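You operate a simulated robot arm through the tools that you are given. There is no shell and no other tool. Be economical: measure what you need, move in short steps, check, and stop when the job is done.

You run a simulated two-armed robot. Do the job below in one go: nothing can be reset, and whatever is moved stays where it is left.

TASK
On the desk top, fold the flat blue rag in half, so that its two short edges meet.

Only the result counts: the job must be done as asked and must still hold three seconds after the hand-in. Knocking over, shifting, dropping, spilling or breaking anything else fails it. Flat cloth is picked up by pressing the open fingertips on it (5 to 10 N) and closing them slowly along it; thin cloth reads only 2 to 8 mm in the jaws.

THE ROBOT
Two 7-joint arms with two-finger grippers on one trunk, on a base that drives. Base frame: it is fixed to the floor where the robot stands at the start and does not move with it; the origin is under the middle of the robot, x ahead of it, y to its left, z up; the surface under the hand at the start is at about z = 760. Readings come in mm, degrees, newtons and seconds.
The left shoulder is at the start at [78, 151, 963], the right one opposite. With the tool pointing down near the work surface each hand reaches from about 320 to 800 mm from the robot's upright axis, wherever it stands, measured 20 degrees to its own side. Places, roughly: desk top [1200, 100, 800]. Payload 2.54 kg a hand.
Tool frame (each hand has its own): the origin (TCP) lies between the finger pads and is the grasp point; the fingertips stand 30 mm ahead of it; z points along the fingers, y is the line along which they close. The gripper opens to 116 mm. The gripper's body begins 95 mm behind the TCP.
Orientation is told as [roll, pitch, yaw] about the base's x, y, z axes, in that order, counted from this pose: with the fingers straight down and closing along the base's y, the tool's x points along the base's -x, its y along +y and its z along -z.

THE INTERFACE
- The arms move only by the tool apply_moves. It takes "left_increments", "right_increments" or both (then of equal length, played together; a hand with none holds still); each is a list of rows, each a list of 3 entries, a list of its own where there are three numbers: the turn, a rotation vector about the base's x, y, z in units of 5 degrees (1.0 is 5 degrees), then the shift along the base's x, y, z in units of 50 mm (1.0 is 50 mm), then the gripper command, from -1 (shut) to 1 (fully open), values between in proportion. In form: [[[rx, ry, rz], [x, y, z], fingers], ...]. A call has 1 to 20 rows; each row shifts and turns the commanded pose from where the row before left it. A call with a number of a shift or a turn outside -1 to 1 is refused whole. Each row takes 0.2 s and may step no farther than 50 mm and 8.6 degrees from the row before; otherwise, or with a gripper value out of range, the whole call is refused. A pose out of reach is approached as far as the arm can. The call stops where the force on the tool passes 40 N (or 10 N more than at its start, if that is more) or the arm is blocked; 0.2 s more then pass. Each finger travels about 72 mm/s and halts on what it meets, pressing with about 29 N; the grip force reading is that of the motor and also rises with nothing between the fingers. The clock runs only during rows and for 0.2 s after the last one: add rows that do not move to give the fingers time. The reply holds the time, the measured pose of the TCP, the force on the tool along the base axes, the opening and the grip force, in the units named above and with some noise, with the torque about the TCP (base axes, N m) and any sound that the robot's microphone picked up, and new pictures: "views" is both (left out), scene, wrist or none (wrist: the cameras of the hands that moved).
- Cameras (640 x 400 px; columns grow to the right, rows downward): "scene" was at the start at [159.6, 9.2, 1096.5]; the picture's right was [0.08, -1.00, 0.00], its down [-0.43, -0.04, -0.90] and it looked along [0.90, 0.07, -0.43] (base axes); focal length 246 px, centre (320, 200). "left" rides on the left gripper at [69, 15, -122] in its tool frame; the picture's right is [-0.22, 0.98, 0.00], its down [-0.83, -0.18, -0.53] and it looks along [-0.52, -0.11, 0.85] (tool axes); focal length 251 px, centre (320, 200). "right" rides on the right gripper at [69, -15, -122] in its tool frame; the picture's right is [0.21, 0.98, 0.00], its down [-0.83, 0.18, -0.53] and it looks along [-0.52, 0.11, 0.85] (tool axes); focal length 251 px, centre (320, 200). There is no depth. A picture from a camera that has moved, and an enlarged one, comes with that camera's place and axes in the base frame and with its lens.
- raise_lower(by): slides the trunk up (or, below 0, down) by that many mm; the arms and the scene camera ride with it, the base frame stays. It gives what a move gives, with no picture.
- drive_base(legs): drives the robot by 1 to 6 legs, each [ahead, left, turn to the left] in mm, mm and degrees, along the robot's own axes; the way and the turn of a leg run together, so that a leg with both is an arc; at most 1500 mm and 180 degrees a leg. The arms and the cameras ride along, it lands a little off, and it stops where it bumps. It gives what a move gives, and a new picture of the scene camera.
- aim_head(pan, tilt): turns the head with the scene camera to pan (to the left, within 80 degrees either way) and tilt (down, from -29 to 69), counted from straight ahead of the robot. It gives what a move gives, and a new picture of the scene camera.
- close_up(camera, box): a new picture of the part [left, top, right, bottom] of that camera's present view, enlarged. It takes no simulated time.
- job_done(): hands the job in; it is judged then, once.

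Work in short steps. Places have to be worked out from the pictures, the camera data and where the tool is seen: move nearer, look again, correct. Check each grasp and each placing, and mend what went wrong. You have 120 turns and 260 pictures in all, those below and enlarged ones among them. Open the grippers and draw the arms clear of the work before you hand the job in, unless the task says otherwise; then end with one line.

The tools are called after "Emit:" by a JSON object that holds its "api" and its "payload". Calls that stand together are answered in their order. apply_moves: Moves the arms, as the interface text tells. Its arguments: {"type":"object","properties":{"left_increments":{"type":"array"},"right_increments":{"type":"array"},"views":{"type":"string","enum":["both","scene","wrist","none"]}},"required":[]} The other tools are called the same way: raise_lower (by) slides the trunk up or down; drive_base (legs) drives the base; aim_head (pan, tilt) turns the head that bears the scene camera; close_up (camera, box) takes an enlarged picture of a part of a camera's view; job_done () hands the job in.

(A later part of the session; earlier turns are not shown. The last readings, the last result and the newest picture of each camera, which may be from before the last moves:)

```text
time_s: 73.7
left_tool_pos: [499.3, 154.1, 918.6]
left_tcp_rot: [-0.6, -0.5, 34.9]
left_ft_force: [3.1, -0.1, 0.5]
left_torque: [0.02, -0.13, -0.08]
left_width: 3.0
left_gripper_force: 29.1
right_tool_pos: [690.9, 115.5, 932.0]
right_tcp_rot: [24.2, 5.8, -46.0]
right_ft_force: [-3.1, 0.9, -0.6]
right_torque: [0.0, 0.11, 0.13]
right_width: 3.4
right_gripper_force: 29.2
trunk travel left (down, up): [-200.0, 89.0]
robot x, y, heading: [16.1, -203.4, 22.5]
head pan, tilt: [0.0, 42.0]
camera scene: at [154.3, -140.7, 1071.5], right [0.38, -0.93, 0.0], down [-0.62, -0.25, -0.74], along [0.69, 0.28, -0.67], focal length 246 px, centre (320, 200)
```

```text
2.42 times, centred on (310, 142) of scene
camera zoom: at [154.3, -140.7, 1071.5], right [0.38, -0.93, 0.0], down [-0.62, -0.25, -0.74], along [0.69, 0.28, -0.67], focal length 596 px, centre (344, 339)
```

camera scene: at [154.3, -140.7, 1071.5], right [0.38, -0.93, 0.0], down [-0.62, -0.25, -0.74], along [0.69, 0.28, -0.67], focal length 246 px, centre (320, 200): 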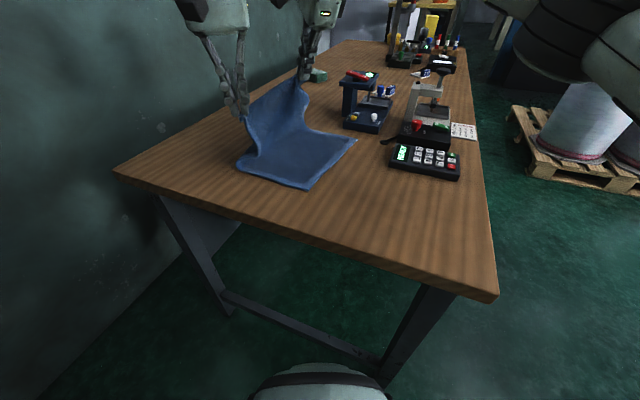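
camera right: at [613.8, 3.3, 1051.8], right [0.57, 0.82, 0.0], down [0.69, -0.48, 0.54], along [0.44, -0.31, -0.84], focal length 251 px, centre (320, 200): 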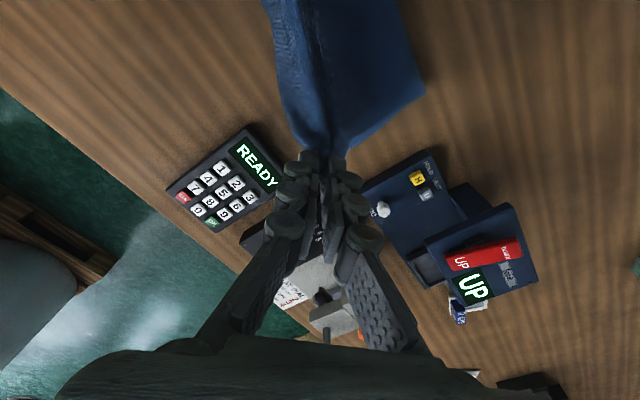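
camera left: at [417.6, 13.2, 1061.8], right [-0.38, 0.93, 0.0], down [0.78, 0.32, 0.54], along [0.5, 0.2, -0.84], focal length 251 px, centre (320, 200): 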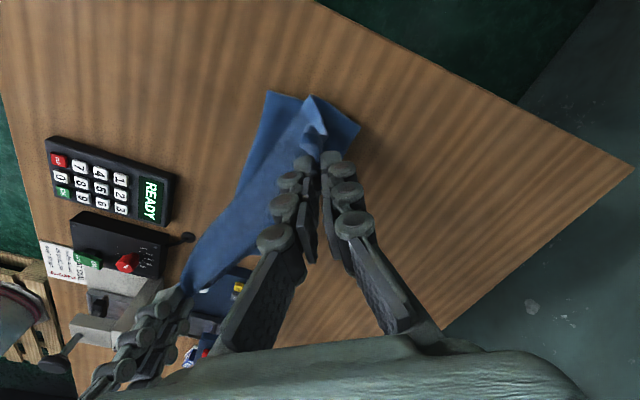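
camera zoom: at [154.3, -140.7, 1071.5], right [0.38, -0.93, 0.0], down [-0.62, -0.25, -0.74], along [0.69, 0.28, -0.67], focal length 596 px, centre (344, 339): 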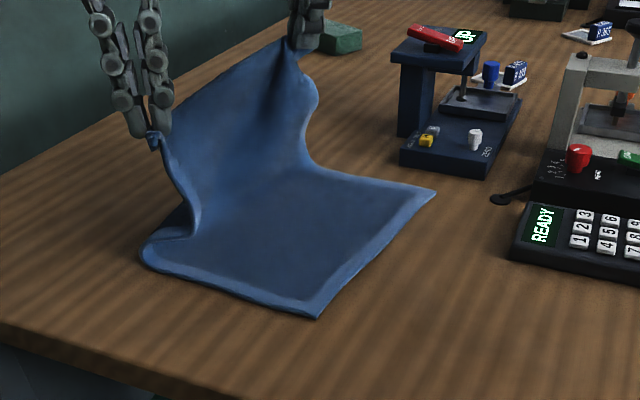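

The fold line is near y≈190 on the near side. The bottom has slid slightly, with its right edge now at about (490,19) to (735,−13). The top should now lay over progressively, so I'll raise the left hand a bit, drive −60 and look.

Emit:
{"api": "apply_moves", "payload": {"left_increments": [[[0, 0, 0], [0, 0, 0.25], -1], [[0, 0, 0], [0, 0, 0], -1]], "views": "none"}}

Emit:
{"api": "drive_base", "payload": {"legs": [[-23, -55, 0]]}}

Emit:
{"api": "close_up", "payload": {"camera": "scene", "box": [180, 60, 400, 225]}}

```text
time_s: 74.3
left_tool_pos: [498.2, 154.9, 930.4]
left_tcp_rot: [-0.7, -0.5, 34.8]
left_ft_force: [3.6, -0.6, 0.0]
left_torque: [0.01, -0.1, -0.06]
left_width: 3.1
left_gripper_force: 28.8
right_tool_pos: [690.8, 115.4, 930.8]
right_tcp_rot: [24.1, 5.9, -46.0]
right_ft_force: [-3.9, 0.6, -1.2]
right_torque: [0.0, 0.12, 0.13]
right_width: 3.3
right_gripper_force: 29.1
trunk travel left (down, up): [-200.0, 89.0]
robot x, y, heading: [18.7, -200.3, 22.4]
head pan, tilt: [0.0, 42.0]
```

```text
time_s: 75.5
left_tool_pos: [497.3, 96.3, 929.7]
left_tcp_rot: [-0.7, -0.5, 34.8]
left_ft_force: [3.6, -1.7, 0.2]
left_torque: [-0.03, -0.13, -0.05]
left_width: 3.0
left_gripper_force: 29.3
right_tool_pos: [690.2, 55.2, 930.8]
right_tcp_rot: [24.2, 5.9, -46.0]
right_ft_force: [-4.2, 0.3, -0.4]
right_torque: [0.01, 0.13, 0.14]
right_width: 3.1
right_gripper_force: 28.1
trunk travel left (down, up): [-200.0, 89.0]
robot x, y, heading: [13.0, -259.1, 22.4]
head pan, tilt: [0.0, 42.0]
camera scene: at [153.6, -199.7, 1071.5], right [0.38, -0.92, 0.0], down [-0.62, -0.25, -0.74], along [0.69, 0.28, -0.67], focal length 246 px, centre (320, 200)
```

scene: 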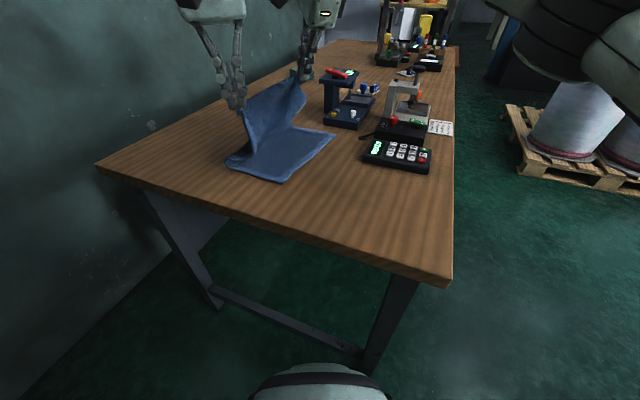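

```text
2.42 times, centred on (290, 142) of scene
camera zoom: at [153.6, -199.7, 1071.5], right [0.38, -0.92, 0.0], down [-0.62, -0.25, -0.74], along [0.69, 0.28, -0.67], focal length 596 px, centre (393, 339)
```

zoom: 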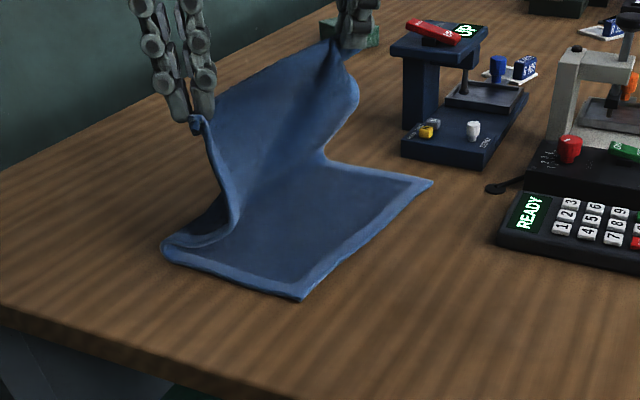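

The fold is progressing well. I'll lower 25 mm, shift +x toward the targets, drive −50 to bring the tips over the right edge, then check before lowering further.

Emit:
{"api": "apply_moves", "payload": {"left_increments": [[[0, 0, 0], [0.15, 0, -0.25], -1], [[0, 0, 0], [0.15, 0, -0.25], -1]], "right_increments": [[[0, 0, 0], [0.15, 0, -0.25], -1], [[0, 0, 0], [0.15, 0, -0.25], -1]], "views": "none"}}

Emit:
{"api": "drive_base", "payload": {"legs": [[-20, -52, 0]]}}

Emit:
{"api": "close_up", "payload": {"camera": "scene", "box": [170, 60, 390, 225]}}

```text
time_s: 76.2
left_tool_pos: [505.1, 100.3, 903.3]
left_tcp_rot: [-0.8, -0.6, 34.8]
left_ft_force: [7.9, -0.7, 0.4]
left_torque: [0.0, -0.25, -0.1]
left_width: 3.0
left_gripper_force: 29.0
left hand out of reach, approached as far as the arm can: row 1, 2
right_tool_pos: [702.8, 56.1, 905.8]
right_tcp_rot: [24.1, 5.9, -45.8]
right_ft_force: [-7.1, 0.1, 0.0]
right_torque: [-0.02, 0.21, 0.21]
right_width: 3.5
right_gripper_force: 29.0
trunk travel left (down, up): [-200.0, 89.0]
robot x, y, heading: [17.0, -260.7, 22.5]
head pan, tilt: [0.0, 42.0]
```

```text
time_s: 77.3
left_tool_pos: [506.3, 44.1, 904.3]
left_tcp_rot: [-0.9, -0.6, 34.9]
left_ft_force: [8.6, -1.4, 1.3]
left_torque: [0.0, -0.32, -0.07]
left_width: 3.1
left_gripper_force: 29.3
right_tool_pos: [704.8, -0.2, 906.6]
right_tcp_rot: [24.2, 5.9, -45.7]
right_ft_force: [-8.8, -0.4, -1.7]
right_torque: [0.0, 0.25, 0.23]
right_width: 3.3
right_gripper_force: 29.0
trunk travel left (down, up): [-200.0, 89.0]
robot x, y, heading: [15.3, -316.2, 22.4]
head pan, tilt: [0.0, 42.0]
camera scene: at [154.7, -255.9, 1071.5], right [0.38, -0.92, 0.0], down [-0.62, -0.25, -0.74], along [0.69, 0.28, -0.67], focal length 246 px, centre (320, 200)
```

scene: 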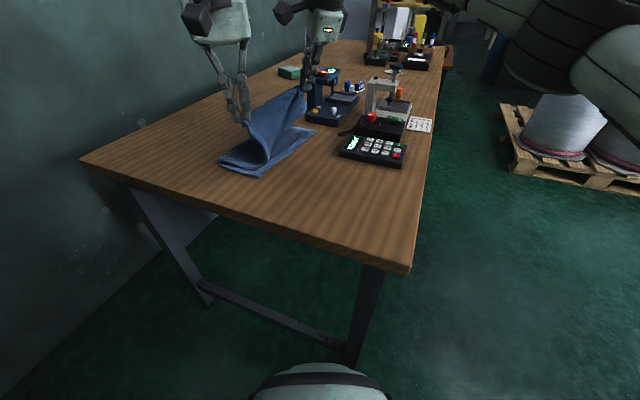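

```text
2.42 times, centred on (280, 142) of scene
camera zoom: at [154.7, -255.9, 1071.5], right [0.38, -0.92, 0.0], down [-0.62, -0.25, -0.74], along [0.69, 0.28, -0.67], focal length 596 px, centre (417, 339)
```

zoom: 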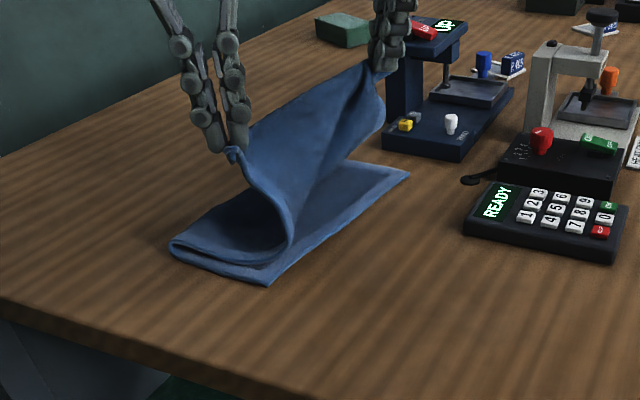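

The fold has receded to y≈121. I overpulled at height, so the bottom peeled up before the top was laid. I'll go back +y about 170 to re-lay the bottom flat, then redo the arc with a tighter radius in small steps.

Emit:
{"api": "apply_moves", "payload": {"right_increments": [[[0, 0, 0], [-0.1, 0, 0], -1], [[0, 0, 0], [0, 0, 0], -1]], "views": "none"}}

Emit:
{"api": "drive_base", "payload": {"legs": [[63, 157, 0]]}}

Emit:
{"api": "close_up", "payload": {"camera": "scene", "box": [200, 60, 420, 225]}}

```text
time_s: 77.9
left_tool_pos: [507.0, 43.6, 902.9]
left_tcp_rot: [-0.9, -0.6, 34.9]
left_ft_force: [4.6, -0.8, 0.4]
left_torque: [0.02, -0.12, -0.07]
left_width: 3.1
left_gripper_force: 29.2
right_tool_pos: [700.1, -0.2, 906.7]
right_tcp_rot: [24.2, 5.9, -45.8]
right_ft_force: [-4.2, 0.0, -0.5]
right_torque: [0.0, 0.12, 0.11]
right_width: 3.1
right_gripper_force: 29.0
trunk travel left (down, up): [-200.0, 89.0]
robot x, y, heading: [12.5, -313.4, 22.2]
head pan, tilt: [0.0, 42.0]
```

```text
time_s: 80.1
left_tool_pos: [504.2, 212.5, 903.8]
left_tcp_rot: [-0.9, -0.7, 34.9]
left_ft_force: [4.4, -0.3, -0.5]
left_torque: [0.0, -0.17, -0.06]
left_width: 3.0
left_gripper_force: 29.1
right_tool_pos: [696.2, 168.6, 907.1]
right_tcp_rot: [24.2, 5.9, -45.6]
right_ft_force: [-4.4, 0.3, -1.1]
right_torque: [-0.03, 0.16, 0.14]
right_width: 3.3
right_gripper_force: 28.4
trunk travel left (down, up): [-200.0, 89.0]
robot x, y, heading: [12.2, -146.3, 22.6]
head pan, tilt: [0.0, 42.0]
camera scene: at [152.3, -87.4, 1071.4], right [0.38, -0.92, 0.0], down [-0.62, -0.26, -0.74], along [0.69, 0.28, -0.67], focal length 246 px, centre (320, 200)
```

scene: 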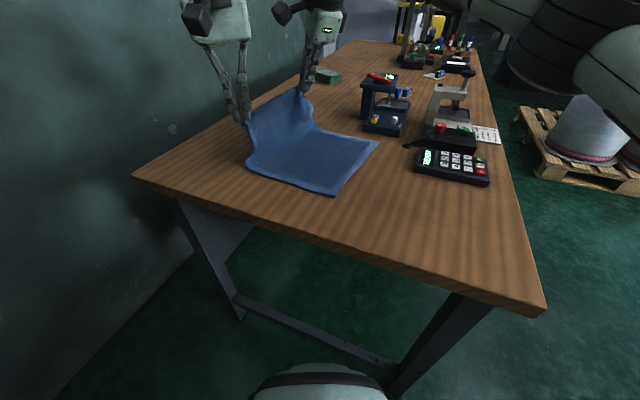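

```text
2.42 times, centred on (310, 142) of scene
camera zoom: at [152.3, -87.4, 1071.4], right [0.38, -0.92, 0.0], down [-0.62, -0.26, -0.74], along [0.69, 0.28, -0.67], focal length 596 px, centre (344, 339)
```

zoom: 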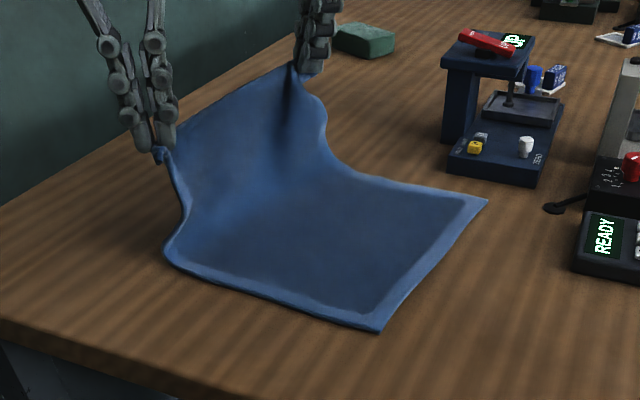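

The bottom is flat again, with the fold zone near y≈205. Now a tighter arc in small alternating steps. Step 1: raise 20 and drive −50.

Emit:
{"api": "apply_moves", "payload": {"left_increments": [[[0, 0, 0], [0, 0, 0.4], -1], [[0, 0, 0], [0, 0, 0], -1]], "right_increments": [[[0, 0, 0], [0, 0, 0.4], -1], [[0, 0, 0], [0, 0, 0], -1]], "views": "none"}}

Emit:
{"api": "drive_base", "payload": {"legs": [[-19, -46, 0]]}}

Emit:
{"api": "apply_moves", "payload": {"left_increments": [[[0, 0, 0], [0, 0, -0.24], -1], [[0, 0, 0], [0, 0, 0], -1]], "right_increments": [[[0, 0, 0], [0, 0, -0.24], -1], [[0, 0, 0], [0, 0, 0], -1]], "views": "none"}}

Emit:
{"api": "drive_base", "payload": {"legs": [[-11, -28, 0]]}}

Emit:
{"api": "close_up", "payload": {"camera": "scene", "box": [190, 60, 410, 225]}}

```text
time_s: 80.7
left_tool_pos: [500.1, 214.6, 922.9]
left_tcp_rot: [-1.0, -0.7, 35.0]
left_ft_force: [6.0, -0.9, -0.8]
left_torque: [-0.01, -0.18, -0.05]
left_width: 3.0
left_gripper_force: 28.9
left hand out of reach, approached as far as the arm can: row 1
right_tool_pos: [696.0, 169.1, 927.4]
right_tcp_rot: [24.1, 5.8, -45.7]
right_ft_force: [-5.8, -0.1, -1.0]
right_torque: [-0.03, 0.16, 0.18]
right_width: 3.3
right_gripper_force: 28.7
trunk travel left (down, up): [-200.0, 89.0]
robot x, y, heading: [14.7, -149.6, 22.7]
head pan, tilt: [0.0, 42.0]
```

```text
time_s: 81.8
left_tool_pos: [500.1, 164.1, 923.1]
left_tcp_rot: [-0.9, -0.7, 34.9]
left_ft_force: [5.6, -1.4, -0.5]
left_torque: [-0.02, -0.23, -0.09]
left_width: 3.1
left_gripper_force: 29.1
right_tool_pos: [695.1, 119.9, 926.7]
right_tcp_rot: [24.2, 5.9, -45.7]
right_ft_force: [-5.9, 1.1, -0.2]
right_torque: [-0.01, 0.19, 0.19]
right_width: 3.3
right_gripper_force: 29.3
trunk travel left (down, up): [-200.0, 89.0]
robot x, y, heading: [11.3, -194.8, 22.6]
head pan, tilt: [0.0, 42.0]
camera scene: at [151.8, -136.7, 1071.5], right [0.38, -0.92, 0.0], down [-0.62, -0.26, -0.74], along [0.69, 0.28, -0.67], focal length 246 px, centre (320, 200)
```

scene: 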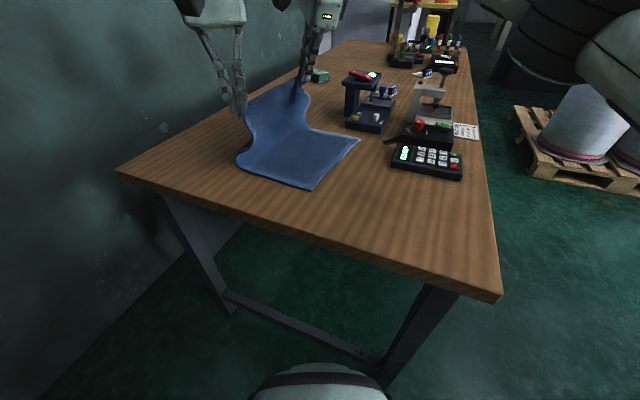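

```text
time_s: 82.4
left_tool_pos: [500.5, 163.9, 909.9]
left_tcp_rot: [-1.1, -0.7, 35.0]
left_ft_force: [6.3, -1.3, 0.2]
left_torque: [-0.02, -0.2, -0.08]
left_width: 2.9
left_gripper_force: 29.2
right_tool_pos: [695.8, 121.4, 915.1]
right_tcp_rot: [24.1, 5.9, -45.6]
right_ft_force: [-6.6, 0.7, -1.1]
right_torque: [0.01, 0.21, 0.21]
right_width: 3.4
right_gripper_force: 29.0
trunk travel left (down, up): [-200.0, 89.0]
robot x, y, heading: [11.2, -201.8, 22.5]
head pan, tilt: [0.0, 42.0]
```

```text
time_s: 83.4
left_tool_pos: [500.8, 134.6, 910.7]
left_tcp_rot: [-0.9, -0.7, 35.0]
left_ft_force: [6.7, -0.1, 0.8]
left_torque: [0.02, -0.24, -0.05]
left_width: 3.1
left_gripper_force: 29.4
right_tool_pos: [697.5, 91.0, 914.3]
right_tcp_rot: [24.1, 5.9, -45.7]
right_ft_force: [-6.8, -0.1, 0.0]
right_torque: [0.01, 0.2, 0.2]
right_width: 3.4
right_gripper_force: 28.9
trunk travel left (down, up): [-200.0, 89.0]
robot x, y, heading: [10.8, -225.9, 22.2]
head pan, tilt: [0.0, 42.0]
camera scene: at [152.3, -166.6, 1071.5], right [0.38, -0.92, 0.0], down [-0.62, -0.26, -0.74], along [0.69, 0.28, -0.67], focal length 246 px, centre (320, 200)
```

scene: 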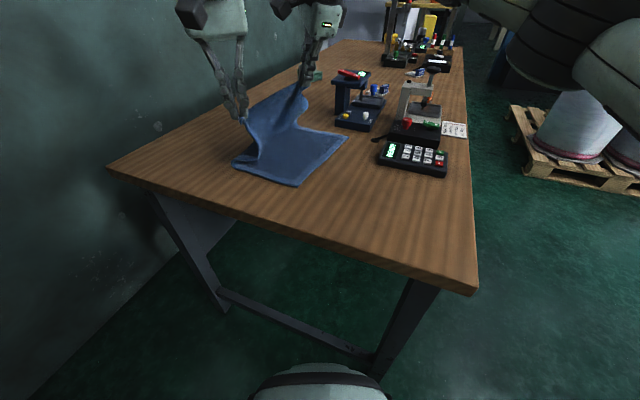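

```text
2.42 times, centred on (300, 142) of scene
camera zoom: at [152.3, -166.6, 1071.5], right [0.38, -0.92, 0.0], down [-0.62, -0.26, -0.74], along [0.69, 0.28, -0.67], focal length 596 px, centre (368, 339)
```

zoom: 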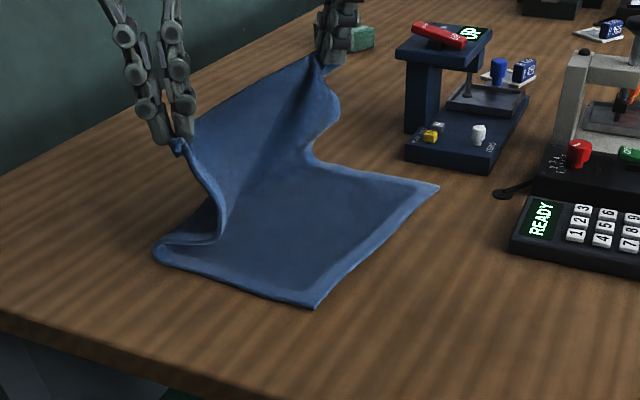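

The near fold is at y≈185 with some slack. I'll continue: lower 12 and drive −30, then lower 22 and drive −22.

Emit:
{"api": "apply_moves", "payload": {"left_increments": [[[0, 0, 0], [0, 0, -0.24], -1], [[0, 0, 0], [0, 0, 0], -1]], "right_increments": [[[0, 0, 0], [-0.04, 0, -0.24], -1], [[0, 0, 0], [0, 0, 0], -1]], "views": "none"}}

Emit:
{"api": "drive_base", "payload": {"legs": [[-11, -28, 0]]}}

Emit:
{"api": "apply_moves", "payload": {"left_increments": [[[0, 0, 0], [0, 0, -0.44], -1], [[0, 0, 0], [0, 0, 0], -1]], "right_increments": [[[0, 0, 0], [0, 0, -0.44], -1], [[0, 0, 0], [0, 0, 0], -1]], "views": "none"}}

Emit:
{"api": "drive_base", "payload": {"legs": [[-9, -22, 0]]}}

Emit:
{"api": "close_up", "payload": {"camera": "scene", "box": [180, 60, 400, 225]}}

```text
time_s: 84.0
left_tool_pos: [499.8, 134.4, 897.5]
left_tcp_rot: [-1.1, -0.8, 34.9]
left_ft_force: [5.0, -1.1, -0.5]
left_torque: [-0.02, -0.16, -0.04]
left_width: 2.9
left_gripper_force: 28.8
right_tool_pos: [694.6, 91.3, 901.4]
right_tcp_rot: [24.1, 5.9, -45.8]
right_ft_force: [-4.1, 0.7, -0.1]
right_torque: [-0.01, 0.14, 0.16]
right_width: 3.3
right_gripper_force: 29.0
trunk travel left (down, up): [-200.0, 89.0]
robot x, y, heading: [11.2, -227.1, 22.6]
head pan, tilt: [0.0, 42.0]
```

```text
time_s: 84.9
left_tool_pos: [501.4, 103.7, 900.2]
left_tcp_rot: [-1.1, -0.7, 34.9]
left_ft_force: [5.5, -0.8, -0.3]
left_torque: [0.03, -0.18, -0.1]
left_width: 3.1
left_gripper_force: 29.0
right_tool_pos: [694.8, 59.5, 902.6]
right_tcp_rot: [24.2, 5.9, -45.6]
right_ft_force: [-4.7, 0.2, 0.3]
right_torque: [-0.05, 0.17, 0.14]
right_width: 3.2
right_gripper_force: 29.5
trunk travel left (down, up): [-200.0, 89.0]
robot x, y, heading: [10.7, -253.2, 22.5]
head pan, tilt: [0.0, 42.0]
camera scene: at [153.0, -196.7, 1071.5], right [0.38, -0.92, 0.0], down [-0.62, -0.26, -0.74], along [0.69, 0.28, -0.67], focal length 246 px, centre (320, 200)
```

scene: 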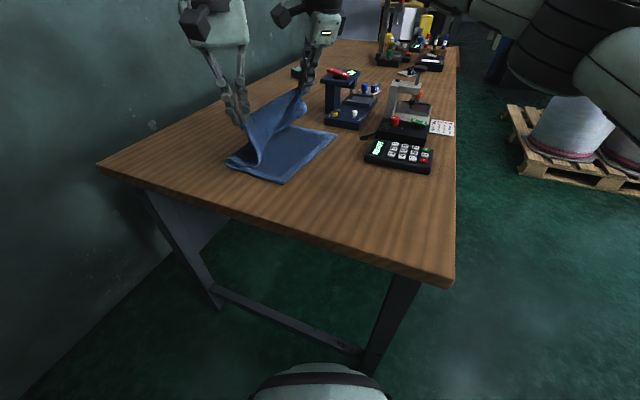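

```text
time_s: 85.5
left_tool_pos: [501.4, 103.7, 877.5]
left_tcp_rot: [-1.2, -0.8, 34.8]
left_ft_force: [4.8, -0.4, 0.8]
left_torque: [-0.04, -0.16, -0.06]
left_width: 2.8
left_gripper_force: 29.0
right_tool_pos: [695.0, 59.9, 880.1]
right_tcp_rot: [24.1, 5.9, -45.6]
right_ft_force: [-4.5, -0.1, -1.1]
right_torque: [-0.04, 0.16, 0.11]
right_width: 3.4
right_gripper_force: 28.8
trunk travel left (down, up): [-200.0, 89.0]
robot x, y, heading: [12.4, -253.9, 22.6]
head pan, tilt: [0.0, 42.0]
```

```text
time_s: 86.4
left_tool_pos: [501.8, 80.5, 877.5]
left_tcp_rot: [-1.0, -0.6, 35.1]
left_ft_force: [5.2, -1.0, -0.6]
left_torque: [0.02, -0.19, -0.09]
left_width: 2.9
left_gripper_force: 28.6
right_tool_pos: [695.3, 35.8, 882.3]
right_tcp_rot: [24.0, 5.9, -45.6]
right_ft_force: [-4.6, -0.1, -1.0]
right_torque: [0.0, 0.15, 0.15]
right_width: 3.3
right_gripper_force: 29.2
trunk travel left (down, up): [-200.0, 89.0]
robot x, y, heading: [13.4, -275.4, 22.5]
head pan, tilt: [0.0, 42.0]
camera scene: at [153.2, -220.7, 1071.5], right [0.38, -0.92, 0.0], down [-0.62, -0.26, -0.74], along [0.69, 0.28, -0.67], focal length 246 px, centre (320, 200)
```

scene: 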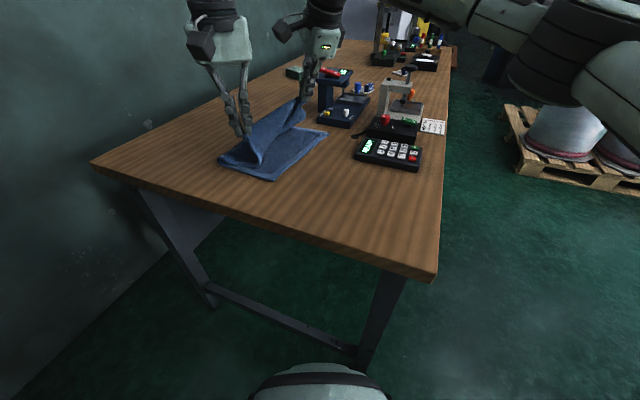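

```text
2.42 times, centred on (290, 142) of scene
camera zoom: at [153.2, -220.7, 1071.5], right [0.38, -0.92, 0.0], down [-0.62, -0.26, -0.74], along [0.69, 0.28, -0.67], focal length 596 px, centre (393, 339)
```

zoom: 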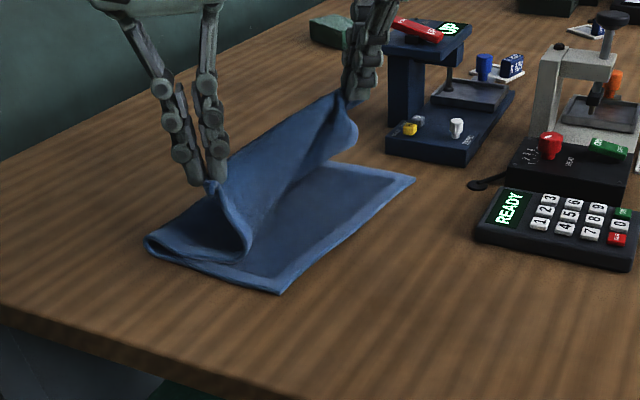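

The near fold has receded to y≈163 with the top flopping forward. I'll finish laying the top with a slight overshoot so the S comes out, then slide the edge back to push the slack into the fold. Lower 40 first, then drive −85.

Emit:
{"api": "apply_moves", "payload": {"left_increments": [[[0, 0, 0], [0, 0, -0.4], -1], [[0, 0, 0], [0, 0, -0.4], -1]], "right_increments": [[[0, 0, 0], [0, 0, -0.4], -1], [[0, 0, 0], [0, 0, -0.4], -1]], "views": "none"}}

Emit:
{"api": "drive_base", "payload": {"legs": [[-31, -76, 0]]}}

Emit:
{"api": "close_up", "payload": {"camera": "scene", "box": [160, 60, 380, 225]}}

```text
time_s: 87.0
left_tool_pos: [502.6, 80.1, 837.1]
left_tcp_rot: [-1.0, -0.7, 35.0]
left_ft_force: [3.1, -1.3, 0.8]
left_torque: [0.0, -0.12, -0.04]
left_width: 3.0
left_gripper_force: 29.2
right_tool_pos: [693.8, 36.3, 840.1]
right_tcp_rot: [24.1, 5.9, -45.6]
right_ft_force: [-4.3, 0.1, -0.3]
right_torque: [0.01, 0.15, 0.15]
right_width: 3.5
right_gripper_force: 29.7
trunk travel left (down, up): [-200.0, 89.0]
robot x, y, heading: [13.7, -277.0, 22.4]
head pan, tilt: [0.0, 42.0]
```

```text
time_s: 88.4
left_tool_pos: [502.4, -2.5, 836.9]
left_tcp_rot: [-1.1, -0.9, 34.9]
left_ft_force: [4.1, -0.9, 0.3]
left_torque: [-0.01, -0.15, -0.05]
left_width: 2.9
left_gripper_force: 29.0
right_tool_pos: [694.2, -47.4, 840.5]
right_tcp_rot: [24.1, 5.9, -45.8]
right_ft_force: [-5.0, 0.8, -1.4]
right_torque: [-0.01, 0.13, 0.12]
right_width: 3.7
right_gripper_force: 29.2
trunk travel left (down, up): [-200.0, 89.0]
robot x, y, heading: [10.7, -364.9, 22.4]
head pan, tilt: [0.0, 42.0]
camera scene: at [153.1, -303.2, 1071.5], right [0.38, -0.92, 0.0], down [-0.62, -0.25, -0.74], along [0.69, 0.28, -0.67], focal length 246 px, centre (320, 200)
```

scene: 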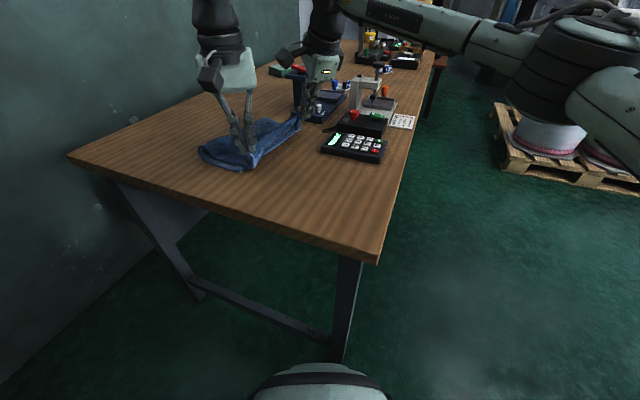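

```text
2.42 times, centred on (270, 142) of scene
camera zoom: at [153.1, -303.2, 1071.5], right [0.38, -0.92, 0.0], down [-0.62, -0.25, -0.74], along [0.69, 0.28, -0.67], focal length 596 px, centre (441, 339)
```

zoom: 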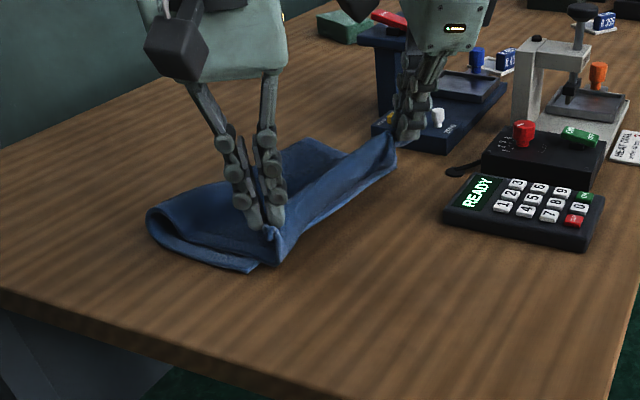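

The top now covers the bottom. I'll lower the held edge to just above the desk, with the tips at about 770.

Emit:
{"api": "apply_moves", "payload": {"left_increments": [[[0, 0, 0], [0, 0, -0.35], -1], [[0, 0, 0], [0, 0, -0.35], -1], [[0, 0, 0], [0, 0, 0], -1]], "right_increments": [[[0, 0, 0], [0, 0, -0.4], -1], [[0, 0, 0], [0, 0, -0.4], -1], [[0, 0, 0], [0, 0, 0], -1]], "views": "wrist"}}

Emit:
{"api": "close_up", "payload": {"camera": "scene", "box": [160, 60, 380, 225]}}

```text
time_s: 89.2
left_tool_pos: [502.5, -1.2, 802.0]
left_tcp_rot: [-1.1, -0.9, 34.9]
left_ft_force: [3.0, 0.2, 1.3]
left_torque: [0.0, -0.08, -0.05]
left_width: 2.8
left_gripper_force: 28.9
right_tool_pos: [692.5, -47.0, 800.4]
right_tcp_rot: [24.2, 5.9, -45.7]
right_ft_force: [-3.5, 0.2, 1.3]
right_torque: [-0.02, 0.12, 0.12]
right_width: 3.2
right_gripper_force: 29.0
trunk travel left (down, up): [-200.0, 89.0]
robot x, y, heading: [10.8, -363.9, 22.4]
head pan, tilt: [0.0, 42.0]
camera right: at [608.3, -49.7, 912.4], right [0.52, 0.75, 0.42], down [0.58, -0.67, 0.47], along [0.63, 0.0, -0.77], focal length 251 px, centre (320, 200)
camera left: at [434.9, -28.3, 921.5], right [-0.38, 0.92, -0.02], down [0.77, 0.33, 0.55], along [0.51, 0.2, -0.84], focal length 251 px, centre (320, 200)
```

right: 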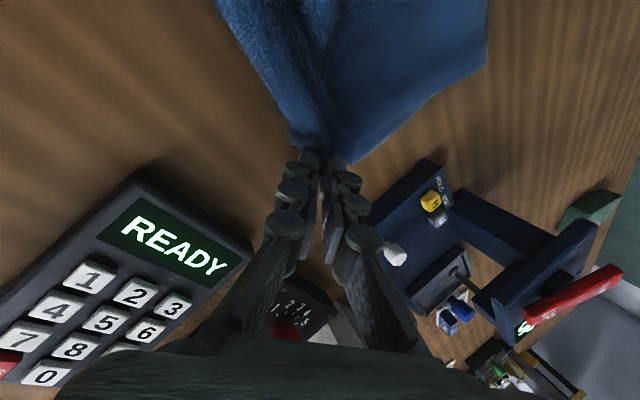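
left: 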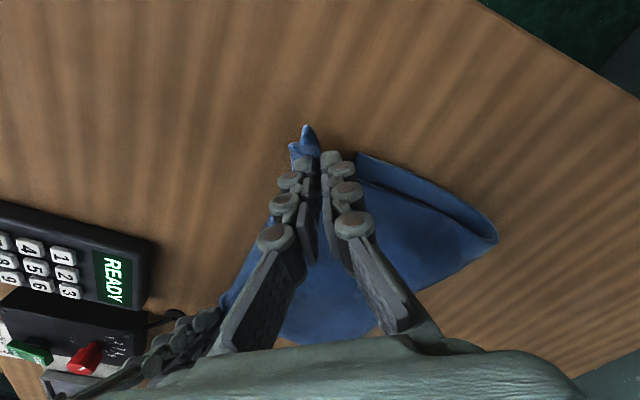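

```text
2.42 times, centred on (270, 142) of scene
camera zoom: at [153.0, -303.2, 1071.5], right [0.38, -0.92, 0.0], down [-0.62, -0.25, -0.74], along [0.69, 0.28, -0.67], focal length 596 px, centre (441, 339)
```

zoom: 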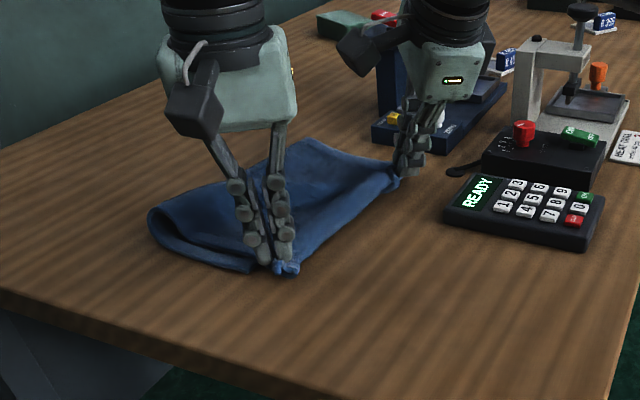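

The near-left tip is now at about (482,−20), against the bottom corner at (490,18). The loop at the fold still holds slack. I'll slide the held edge back +y about 42 by driving the base.

Emit:
{"api": "drive_base", "payload": {"legs": [[16, 38, 0]]}}

Emit:
{"api": "close_up", "payload": {"camera": "scene", "box": [170, 60, 390, 225]}}

Emit:
{"api": "close_up", "payload": {"camera": "left", "box": [0, 0, 640, 400]}}

Emit:
{"api": "close_up", "payload": {"camera": "right", "box": [0, 0, 640, 400]}}

```text
time_s: 90.3
left_tool_pos: [502.8, 38.8, 800.7]
left_tcp_rot: [-1.1, -0.8, 35.0]
left_ft_force: [3.0, 0.7, 0.5]
left_torque: [0.0, -0.15, -0.07]
left_width: 3.0
left_gripper_force: 29.3
right_tool_pos: [693.3, -5.8, 801.4]
right_tcp_rot: [24.2, 5.9, -45.7]
right_ft_force: [-2.9, 0.8, 1.3]
right_torque: [0.01, 0.07, 0.09]
right_width: 3.1
right_gripper_force: 29.2
trunk travel left (down, up): [-200.0, 89.0]
robot x, y, heading: [15.2, -321.6, 22.3]
head pan, tilt: [0.0, 42.0]
camera scene: at [153.2, -262.3, 1071.5], right [0.38, -0.92, 0.0], down [-0.62, -0.25, -0.74], along [0.69, 0.28, -0.67], focal length 246 px, centre (320, 200)
```

scene: 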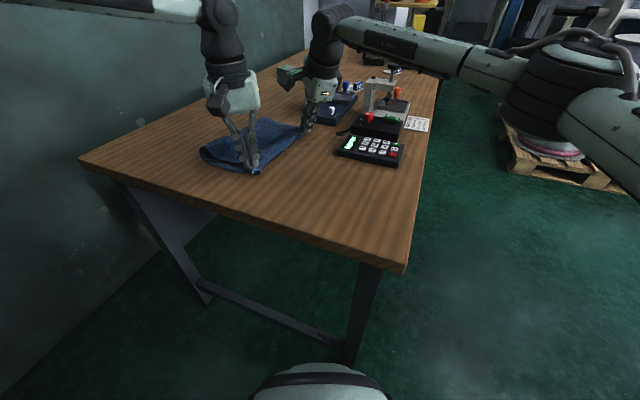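

```text
2.42 times, centred on (280, 142) of scene
camera zoom: at [153.2, -262.3, 1071.5], right [0.38, -0.92, 0.0], down [-0.62, -0.25, -0.74], along [0.69, 0.28, -0.67], focal length 596 px, centre (417, 339)
```

zoom: 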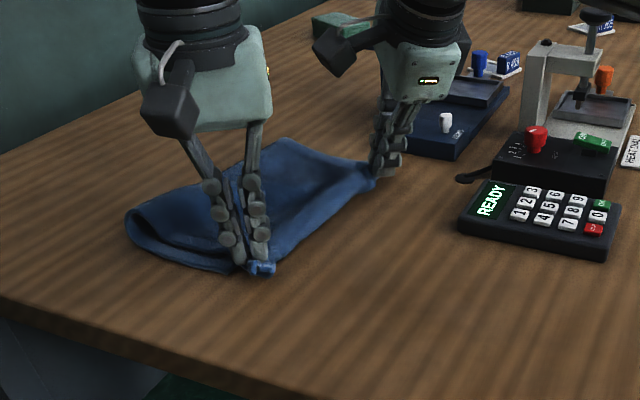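

```text
1.00 times, centred on (320, 200) of left (not enlarged: the box is as wide or as high as the picture)
camera zoom: at [435.2, 12.5, 921.6], right [-0.38, 0.92, -0.02], down [0.77, 0.33, 0.55], along [0.51, 0.2, -0.84], focal length 251 px, centre (320, 200)
```

zoom: 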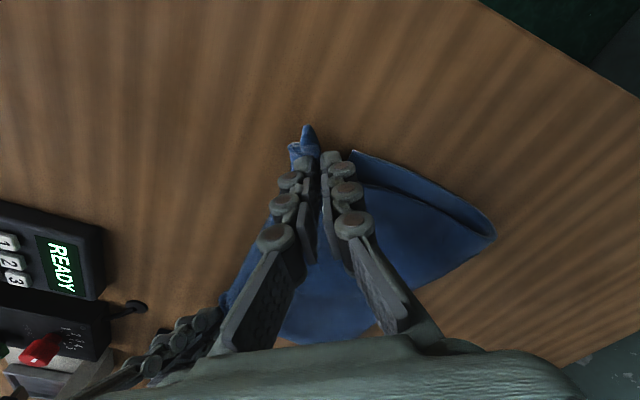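

```text
1.00 times, centred on (320, 200) of right (not enlarged: the box is as wide or as high as the picture)
camera zoom: at [608.7, -9.2, 912.2], right [0.52, 0.75, 0.42], down [0.58, -0.67, 0.47], along [0.63, 0.0, -0.77], focal length 251 px, centre (320, 200)
```

zoom: 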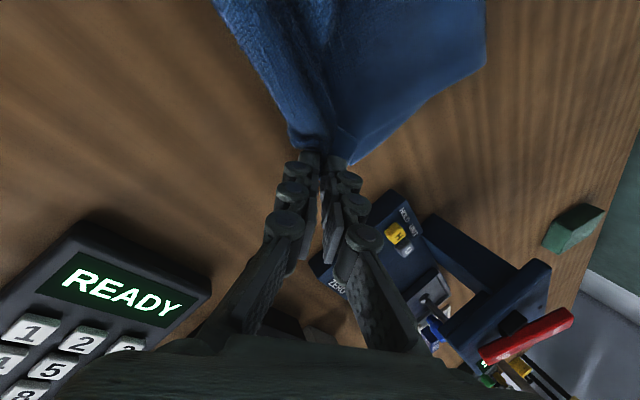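

The whole rag slid along with the edge, because cloth-to-cloth friction is higher than cloth-to-desk. Instead I'll lift the edge 45 mm to break the contact, move +y 45 in the air and set it down again.

Emit:
{"api": "apply_moves", "payload": {"left_increments": [[[0, 0, 0], [0, 0, 0.5], -1], [[0, 0, 0], [0, 0, 0.5], -1]], "right_increments": [[[0, 0, 0], [0, 0, 0.5], -1], [[0, 0, 0], [0, 0, 0.5], -1]], "views": "none"}}

Emit:
{"api": "drive_base", "payload": {"legs": [[17, 42, 0]]}}

Emit:
{"api": "close_up", "payload": {"camera": "scene", "box": [180, 60, 400, 225]}}

Emit:
{"api": "close_up", "payload": {"camera": "left", "box": [0, 0, 640, 400]}}

```text
time_s: 90.9
left_tool_pos: [502.6, 39.6, 853.1]
left_tcp_rot: [-1.1, -0.9, 34.8]
left_ft_force: [3.3, -0.4, 0.5]
left_torque: [-0.04, -0.11, -0.06]
left_width: 2.9
left_gripper_force: 29.3
right_tool_pos: [693.5, -6.1, 850.7]
right_tcp_rot: [24.1, 5.9, -45.7]
right_ft_force: [-3.6, 0.0, -0.2]
right_torque: [-0.01, 0.11, 0.11]
right_width: 3.3
right_gripper_force: 28.9
trunk travel left (down, up): [-200.0, 89.0]
robot x, y, heading: [11.7, -324.7, 22.4]
head pan, tilt: [0.0, 42.0]
```

```text
time_s: 92.0
left_tool_pos: [503.2, 83.5, 851.3]
left_tcp_rot: [-1.1, -0.8, 34.8]
left_ft_force: [2.9, -0.1, 0.3]
left_torque: [0.0, -0.15, -0.06]
left_width: 2.7
left_gripper_force: 29.3
right_tool_pos: [694.7, 37.4, 851.2]
right_tcp_rot: [24.1, 5.9, -45.7]
right_ft_force: [-2.1, 0.4, -0.8]
right_torque: [-0.02, 0.12, 0.09]
right_width: 3.3
right_gripper_force: 29.1
trunk travel left (down, up): [-200.0, 89.0]
robot x, y, heading: [15.5, -275.9, 22.6]
head pan, tilt: [0.0, 42.0]
camera scene: at [153.5, -218.1, 1071.4], right [0.38, -0.92, 0.0], down [-0.62, -0.25, -0.74], along [0.69, 0.28, -0.67], focal length 246 px, centre (320, 200)
```

scene: 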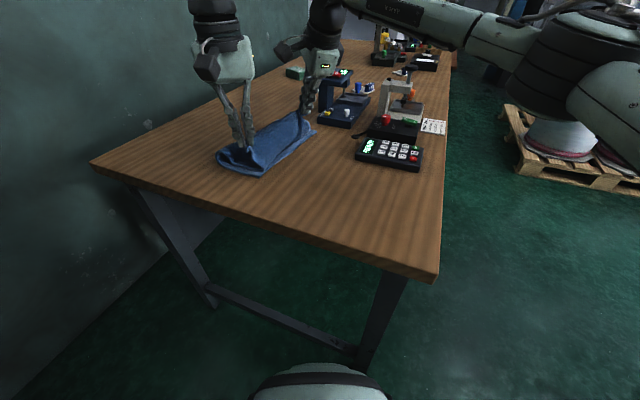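

```text
2.42 times, centred on (290, 142) of scene
camera zoom: at [153.5, -218.1, 1071.4], right [0.38, -0.92, 0.0], down [-0.62, -0.25, -0.74], along [0.69, 0.28, -0.67], focal length 596 px, centre (393, 339)
```

zoom: 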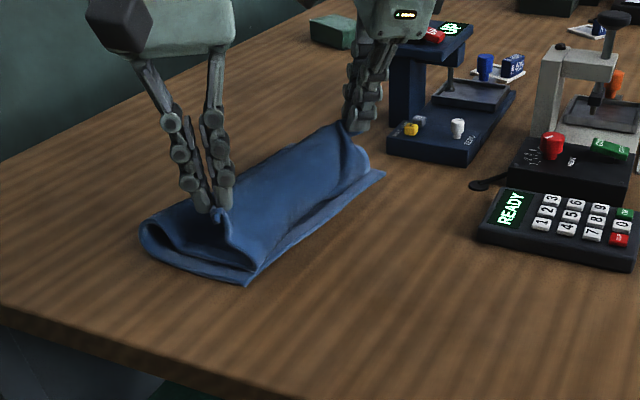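

```text
1.00 times, centred on (320, 200) of left (not enlarged: the box is as wide or as high as the picture)
camera zoom: at [435.9, 57.7, 971.6], right [-0.38, 0.92, -0.02], down [0.77, 0.33, 0.55], along [0.51, 0.2, -0.84], focal length 251 px, centre (320, 200)
```

zoom: 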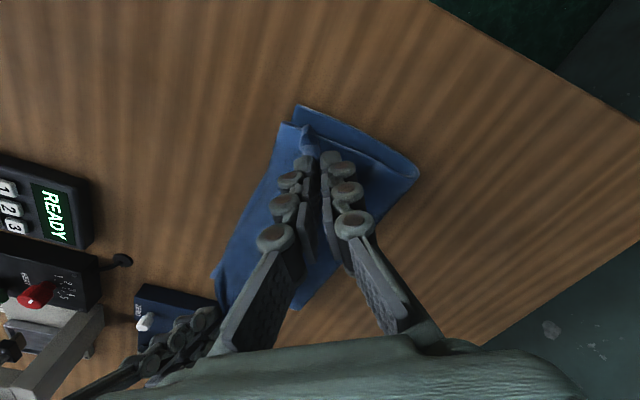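

The S persists, since the fold recedes whenever the sheet is slack. I'll go back +y and redo the arc with the sheet kept taut, using finer steps. First back to above the fold line.

Emit:
{"api": "apply_moves", "payload": {"left_increments": [[[0, 0, 0], [0, 0, 0.5], -1], [[0, 0, 0], [0, 0, 0.5], -1]], "right_increments": [[[0, 0, 0], [0, 0, 0.5], -1], [[0, 0, 0], [0, 0, 0.5], -1]], "views": "none"}}

Emit:
{"api": "drive_base", "payload": {"legs": [[60, 148, 0]]}}

Emit:
{"api": "apply_moves", "payload": {"left_increments": [[[0, 0, 0], [0, 0, 0.3], -1], [[0, 0, 0], [0, 0, 0.3], -1]], "right_increments": [[[0, 0, 0], [0, 0, 0.3], -1], [[0, 0, 0], [0, 0, 0.3], -1]], "views": "none"}}

Emit:
{"api": "close_up", "payload": {"camera": "scene", "box": [220, 60, 440, 225]}}

```text
time_s: 92.6
left_tool_pos: [501.9, 83.3, 902.0]
left_tcp_rot: [-1.0, -0.7, 34.9]
left_ft_force: [2.9, -0.2, -0.6]
left_torque: [-0.01, -0.13, -0.04]
left_width: 2.8
left_gripper_force: 28.8
right_tool_pos: [692.3, 39.8, 900.9]
right_tcp_rot: [24.1, 6.0, -45.7]
right_ft_force: [-2.7, 0.3, -0.7]
right_torque: [-0.02, 0.09, 0.09]
right_width: 3.4
right_gripper_force: 29.2
trunk travel left (down, up): [-200.0, 89.0]
robot x, y, heading: [13.7, -276.2, 22.5]
head pan, tilt: [0.0, 42.0]
```

```text
time_s: 94.6
left_tool_pos: [500.1, 242.6, 902.0]
left_tcp_rot: [-1.1, -0.8, 34.9]
left_ft_force: [2.5, 0.2, 0.6]
left_torque: [-0.04, -0.09, -0.06]
left_width: 2.7
left_gripper_force: 29.0
right_tool_pos: [691.0, 196.0, 901.5]
right_tcp_rot: [24.1, 5.9, -45.6]
right_ft_force: [-3.0, -0.2, 0.3]
right_torque: [-0.03, 0.16, 0.14]
right_width: 3.4
right_gripper_force: 29.0
trunk travel left (down, up): [-200.0, 89.0]
robot x, y, heading: [11.1, -117.3, 22.4]
head pan, tilt: [0.0, 42.0]
camera scene: at [151.6, -59.0, 1071.4], right [0.38, -0.93, 0.0], down [-0.62, -0.25, -0.74], along [0.69, 0.28, -0.67], focal length 246 px, centre (320, 200)
```

scene: 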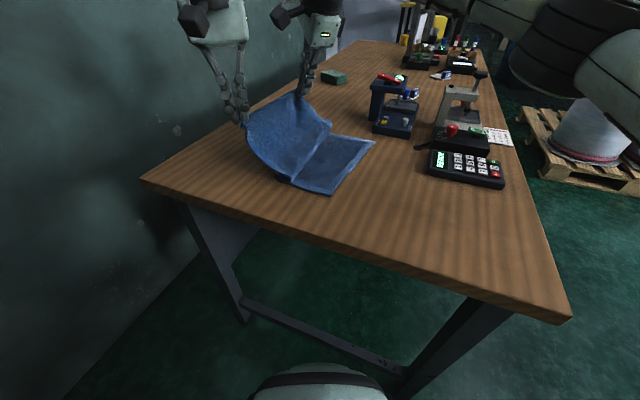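

```text
time_s: 95.2
left_tool_pos: [501.0, 243.8, 932.6]
left_tcp_rot: [-1.2, -0.8, 34.9]
left_ft_force: [2.6, -1.1, -0.6]
left_torque: [0.0, -0.12, -0.03]
left_width: 3.0
left_gripper_force: 28.8
right_tool_pos: [690.6, 196.5, 931.5]
right_tcp_rot: [24.2, 6.0, -45.7]
right_ft_force: [-3.2, 0.8, 0.1]
right_torque: [0.0, 0.06, 0.09]
right_width: 3.2
right_gripper_force: 29.4
trunk travel left (down, up): [-200.0, 89.0]
robot x, y, heading: [12.6, -119.1, 22.0]
head pan, tilt: [0.0, 42.0]
```

```text
2.42 times, centred on (330, 142) of scene
camera zoom: at [151.4, -59.2, 1071.5], right [0.38, -0.93, 0.0], down [-0.62, -0.25, -0.74], along [0.69, 0.28, -0.67], focal length 596 px, centre (296, 339)
```

zoom: 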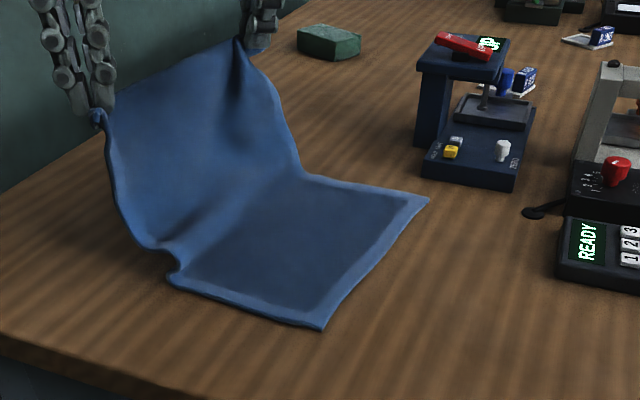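

An old crease remains near y≈150. I'll pull the edge +y another 35 to flatten it.

Emit:
{"api": "drive_base", "payload": {"legs": [[15, 36, 0]]}}

Emit:
{"api": "close_up", "payload": {"camera": "scene", "box": [220, 60, 440, 225]}}

```text
time_s: 96.3
left_tool_pos: [500.8, 281.0, 931.7]
left_tcp_rot: [-1.2, -0.9, 34.8]
left_ft_force: [3.2, -0.5, 0.2]
left_torque: [0.0, -0.12, -0.02]
left_width: 2.7
left_gripper_force: 29.2
right_tool_pos: [690.3, 234.8, 930.1]
right_tcp_rot: [24.1, 6.0, -45.8]
right_ft_force: [-2.5, 0.9, -0.6]
right_torque: [-0.03, 0.11, 0.13]
right_width: 3.3
right_gripper_force: 29.0
trunk travel left (down, up): [-200.0, 89.0]
robot x, y, heading: [13.9, -80.4, 22.5]
head pan, tilt: [0.0, 42.0]
camera scene: at [152.0, -20.4, 1071.4], right [0.38, -0.93, 0.0], down [-0.62, -0.25, -0.74], along [0.69, 0.28, -0.67], focal length 246 px, centre (320, 200)
```

scene: 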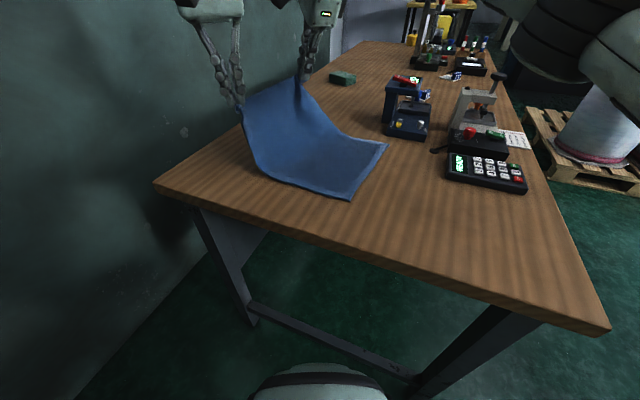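

```text
2.42 times, centred on (330, 142) of scene
camera zoom: at [152.0, -20.4, 1071.4], right [0.38, -0.93, 0.0], down [-0.62, -0.25, -0.74], along [0.69, 0.28, -0.67], focal length 596 px, centre (296, 339)
```

zoom: 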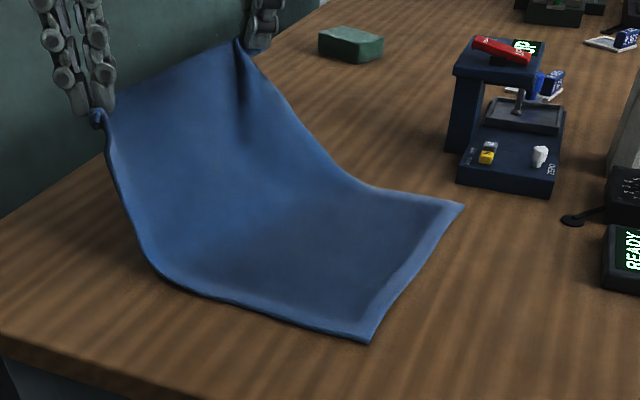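

It's flat again, with the right edge at (491,55) to (731,25), so the fold targets are y≈233 near and 203 far. Starting the taut arc with fine steps.

Emit:
{"api": "apply_moves", "payload": {"left_increments": [[[0, 0, 0], [0, 0, 0.16], -1], [[0, 0, 0], [0, 0, 0], -1]], "right_increments": [[[0, 0, 0], [0, 0, 0.16], -1], [[0, 0, 0], [0, 0, 0], -1]], "views": "none"}}

Emit:
{"api": "drive_base", "payload": {"legs": [[-30, -71, 0]]}}

Emit:
{"api": "apply_moves", "payload": {"left_increments": [[[0, 0, 0], [0, 0, -0.14], -1]], "right_increments": [[[0, 0, 0], [0, 0, -0.14], -1]], "views": "none"}}

Emit:
{"api": "drive_base", "payload": {"legs": [[-10, -24, 0]]}}

Emit:
{"api": "close_up", "payload": {"camera": "scene", "box": [200, 60, 420, 225]}}

```text
time_s: 96.9
left_tool_pos: [499.4, 281.0, 939.5]
left_tcp_rot: [-1.4, -1.0, 34.8]
left_ft_force: [3.8, -0.2, 0.9]
left_torque: [-0.02, -0.11, -0.07]
left_width: 2.8
left_gripper_force: 29.0
right_tool_pos: [690.7, 235.6, 938.5]
right_tcp_rot: [24.1, 5.9, -45.8]
right_ft_force: [-3.5, 0.4, -0.3]
right_torque: [-0.03, 0.13, 0.13]
right_width: 3.3
right_gripper_force: 28.5
trunk travel left (down, up): [-200.0, 89.0]
robot x, y, heading: [12.5, -78.0, 22.2]
head pan, tilt: [0.0, 42.0]
```

```text
time_s: 98.2
left_tool_pos: [500.1, 205.4, 939.7]
left_tcp_rot: [-1.4, -1.0, 34.9]
left_ft_force: [3.7, -1.4, -0.4]
left_torque: [0.03, -0.14, -0.06]
left_width: 2.9
left_gripper_force: 29.2
right_tool_pos: [691.7, 155.2, 939.4]
right_tcp_rot: [24.1, 5.9, -45.8]
right_ft_force: [-2.1, 1.1, 0.0]
right_torque: [-0.03, 0.12, 0.12]
right_width: 3.2
right_gripper_force: 28.6
trunk travel left (down, up): [-200.0, 89.0]
robot x, y, heading: [8.3, -157.6, 22.2]
head pan, tilt: [0.0, 42.0]
camera scene: at [151.5, -98.3, 1071.5], right [0.38, -0.93, 0.0], down [-0.62, -0.25, -0.74], along [0.69, 0.28, -0.67], focal length 246 px, centre (320, 200)
```

scene: 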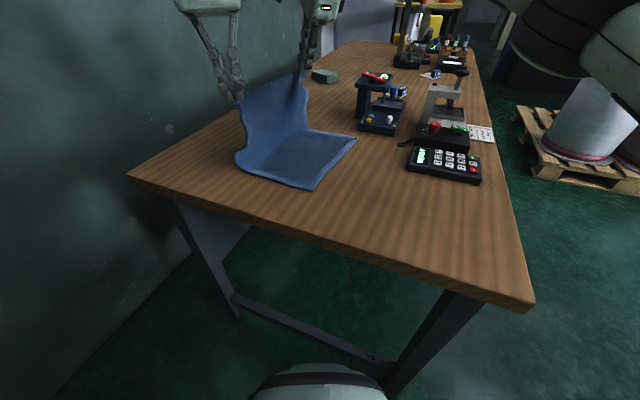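

```text
time_s: 98.6
left_tool_pos: [500.5, 204.9, 931.2]
left_tcp_rot: [-1.4, -1.0, 34.8]
left_ft_force: [2.9, -0.1, 0.0]
left_torque: [0.0, -0.1, -0.07]
left_width: 2.9
left_gripper_force: 28.9
right_tool_pos: [691.5, 156.4, 931.8]
right_tcp_rot: [24.1, 6.0, -45.6]
right_ft_force: [-2.3, 0.5, -0.5]
right_torque: [-0.05, 0.1, 0.08]
right_width: 3.3
right_gripper_force: 29.1
trunk travel left (down, up): [-200.0, 89.0]
robot x, y, heading: [9.6, -158.2, 22.3]
head pan, tilt: [0.0, 42.0]
```

```text
time_s: 99.6
left_tool_pos: [499.5, 179.3, 931.7]
left_tcp_rot: [-1.5, -1.0, 34.7]
left_ft_force: [2.7, -0.5, -0.6]
left_torque: [0.0, -0.13, -0.04]
left_width: 2.8
left_gripper_force: 29.0
right_tool_pos: [691.2, 130.2, 930.6]
right_tcp_rot: [24.1, 6.1, -45.8]
right_ft_force: [-3.9, 0.1, 0.5]
right_torque: [0.01, 0.11, 0.14]
right_width: 3.5
right_gripper_force: 29.5
trunk travel left (down, up): [-200.0, 89.0]
robot x, y, heading: [10.8, -185.9, 22.1]
head pan, tilt: [0.0, 42.0]
camera scene: at [151.5, -124.5, 1071.5], right [0.38, -0.93, 0.0], down [-0.62, -0.25, -0.74], along [0.69, 0.28, -0.67], focal length 246 px, centre (320, 200)
```

scene: 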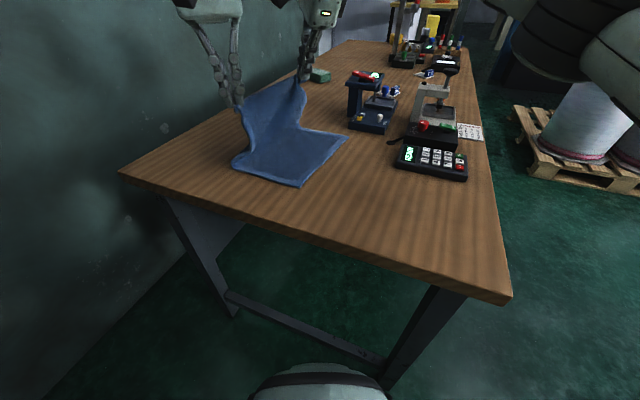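

```text
2.42 times, centred on (310, 142) of scene
camera zoom: at [151.5, -124.5, 1071.5], right [0.38, -0.93, 0.0], down [-0.62, -0.25, -0.74], along [0.69, 0.28, -0.67], focal length 596 px, centre (344, 339)
```

zoom: 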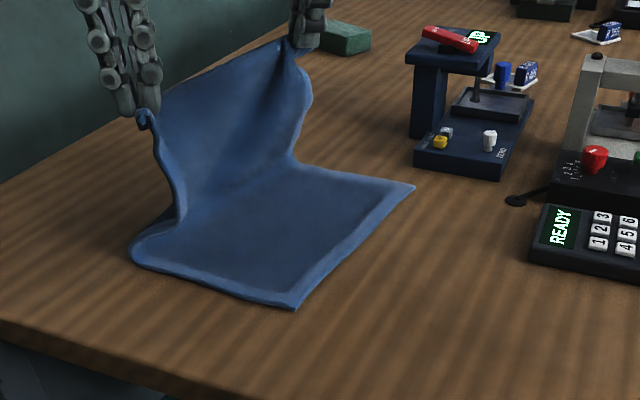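

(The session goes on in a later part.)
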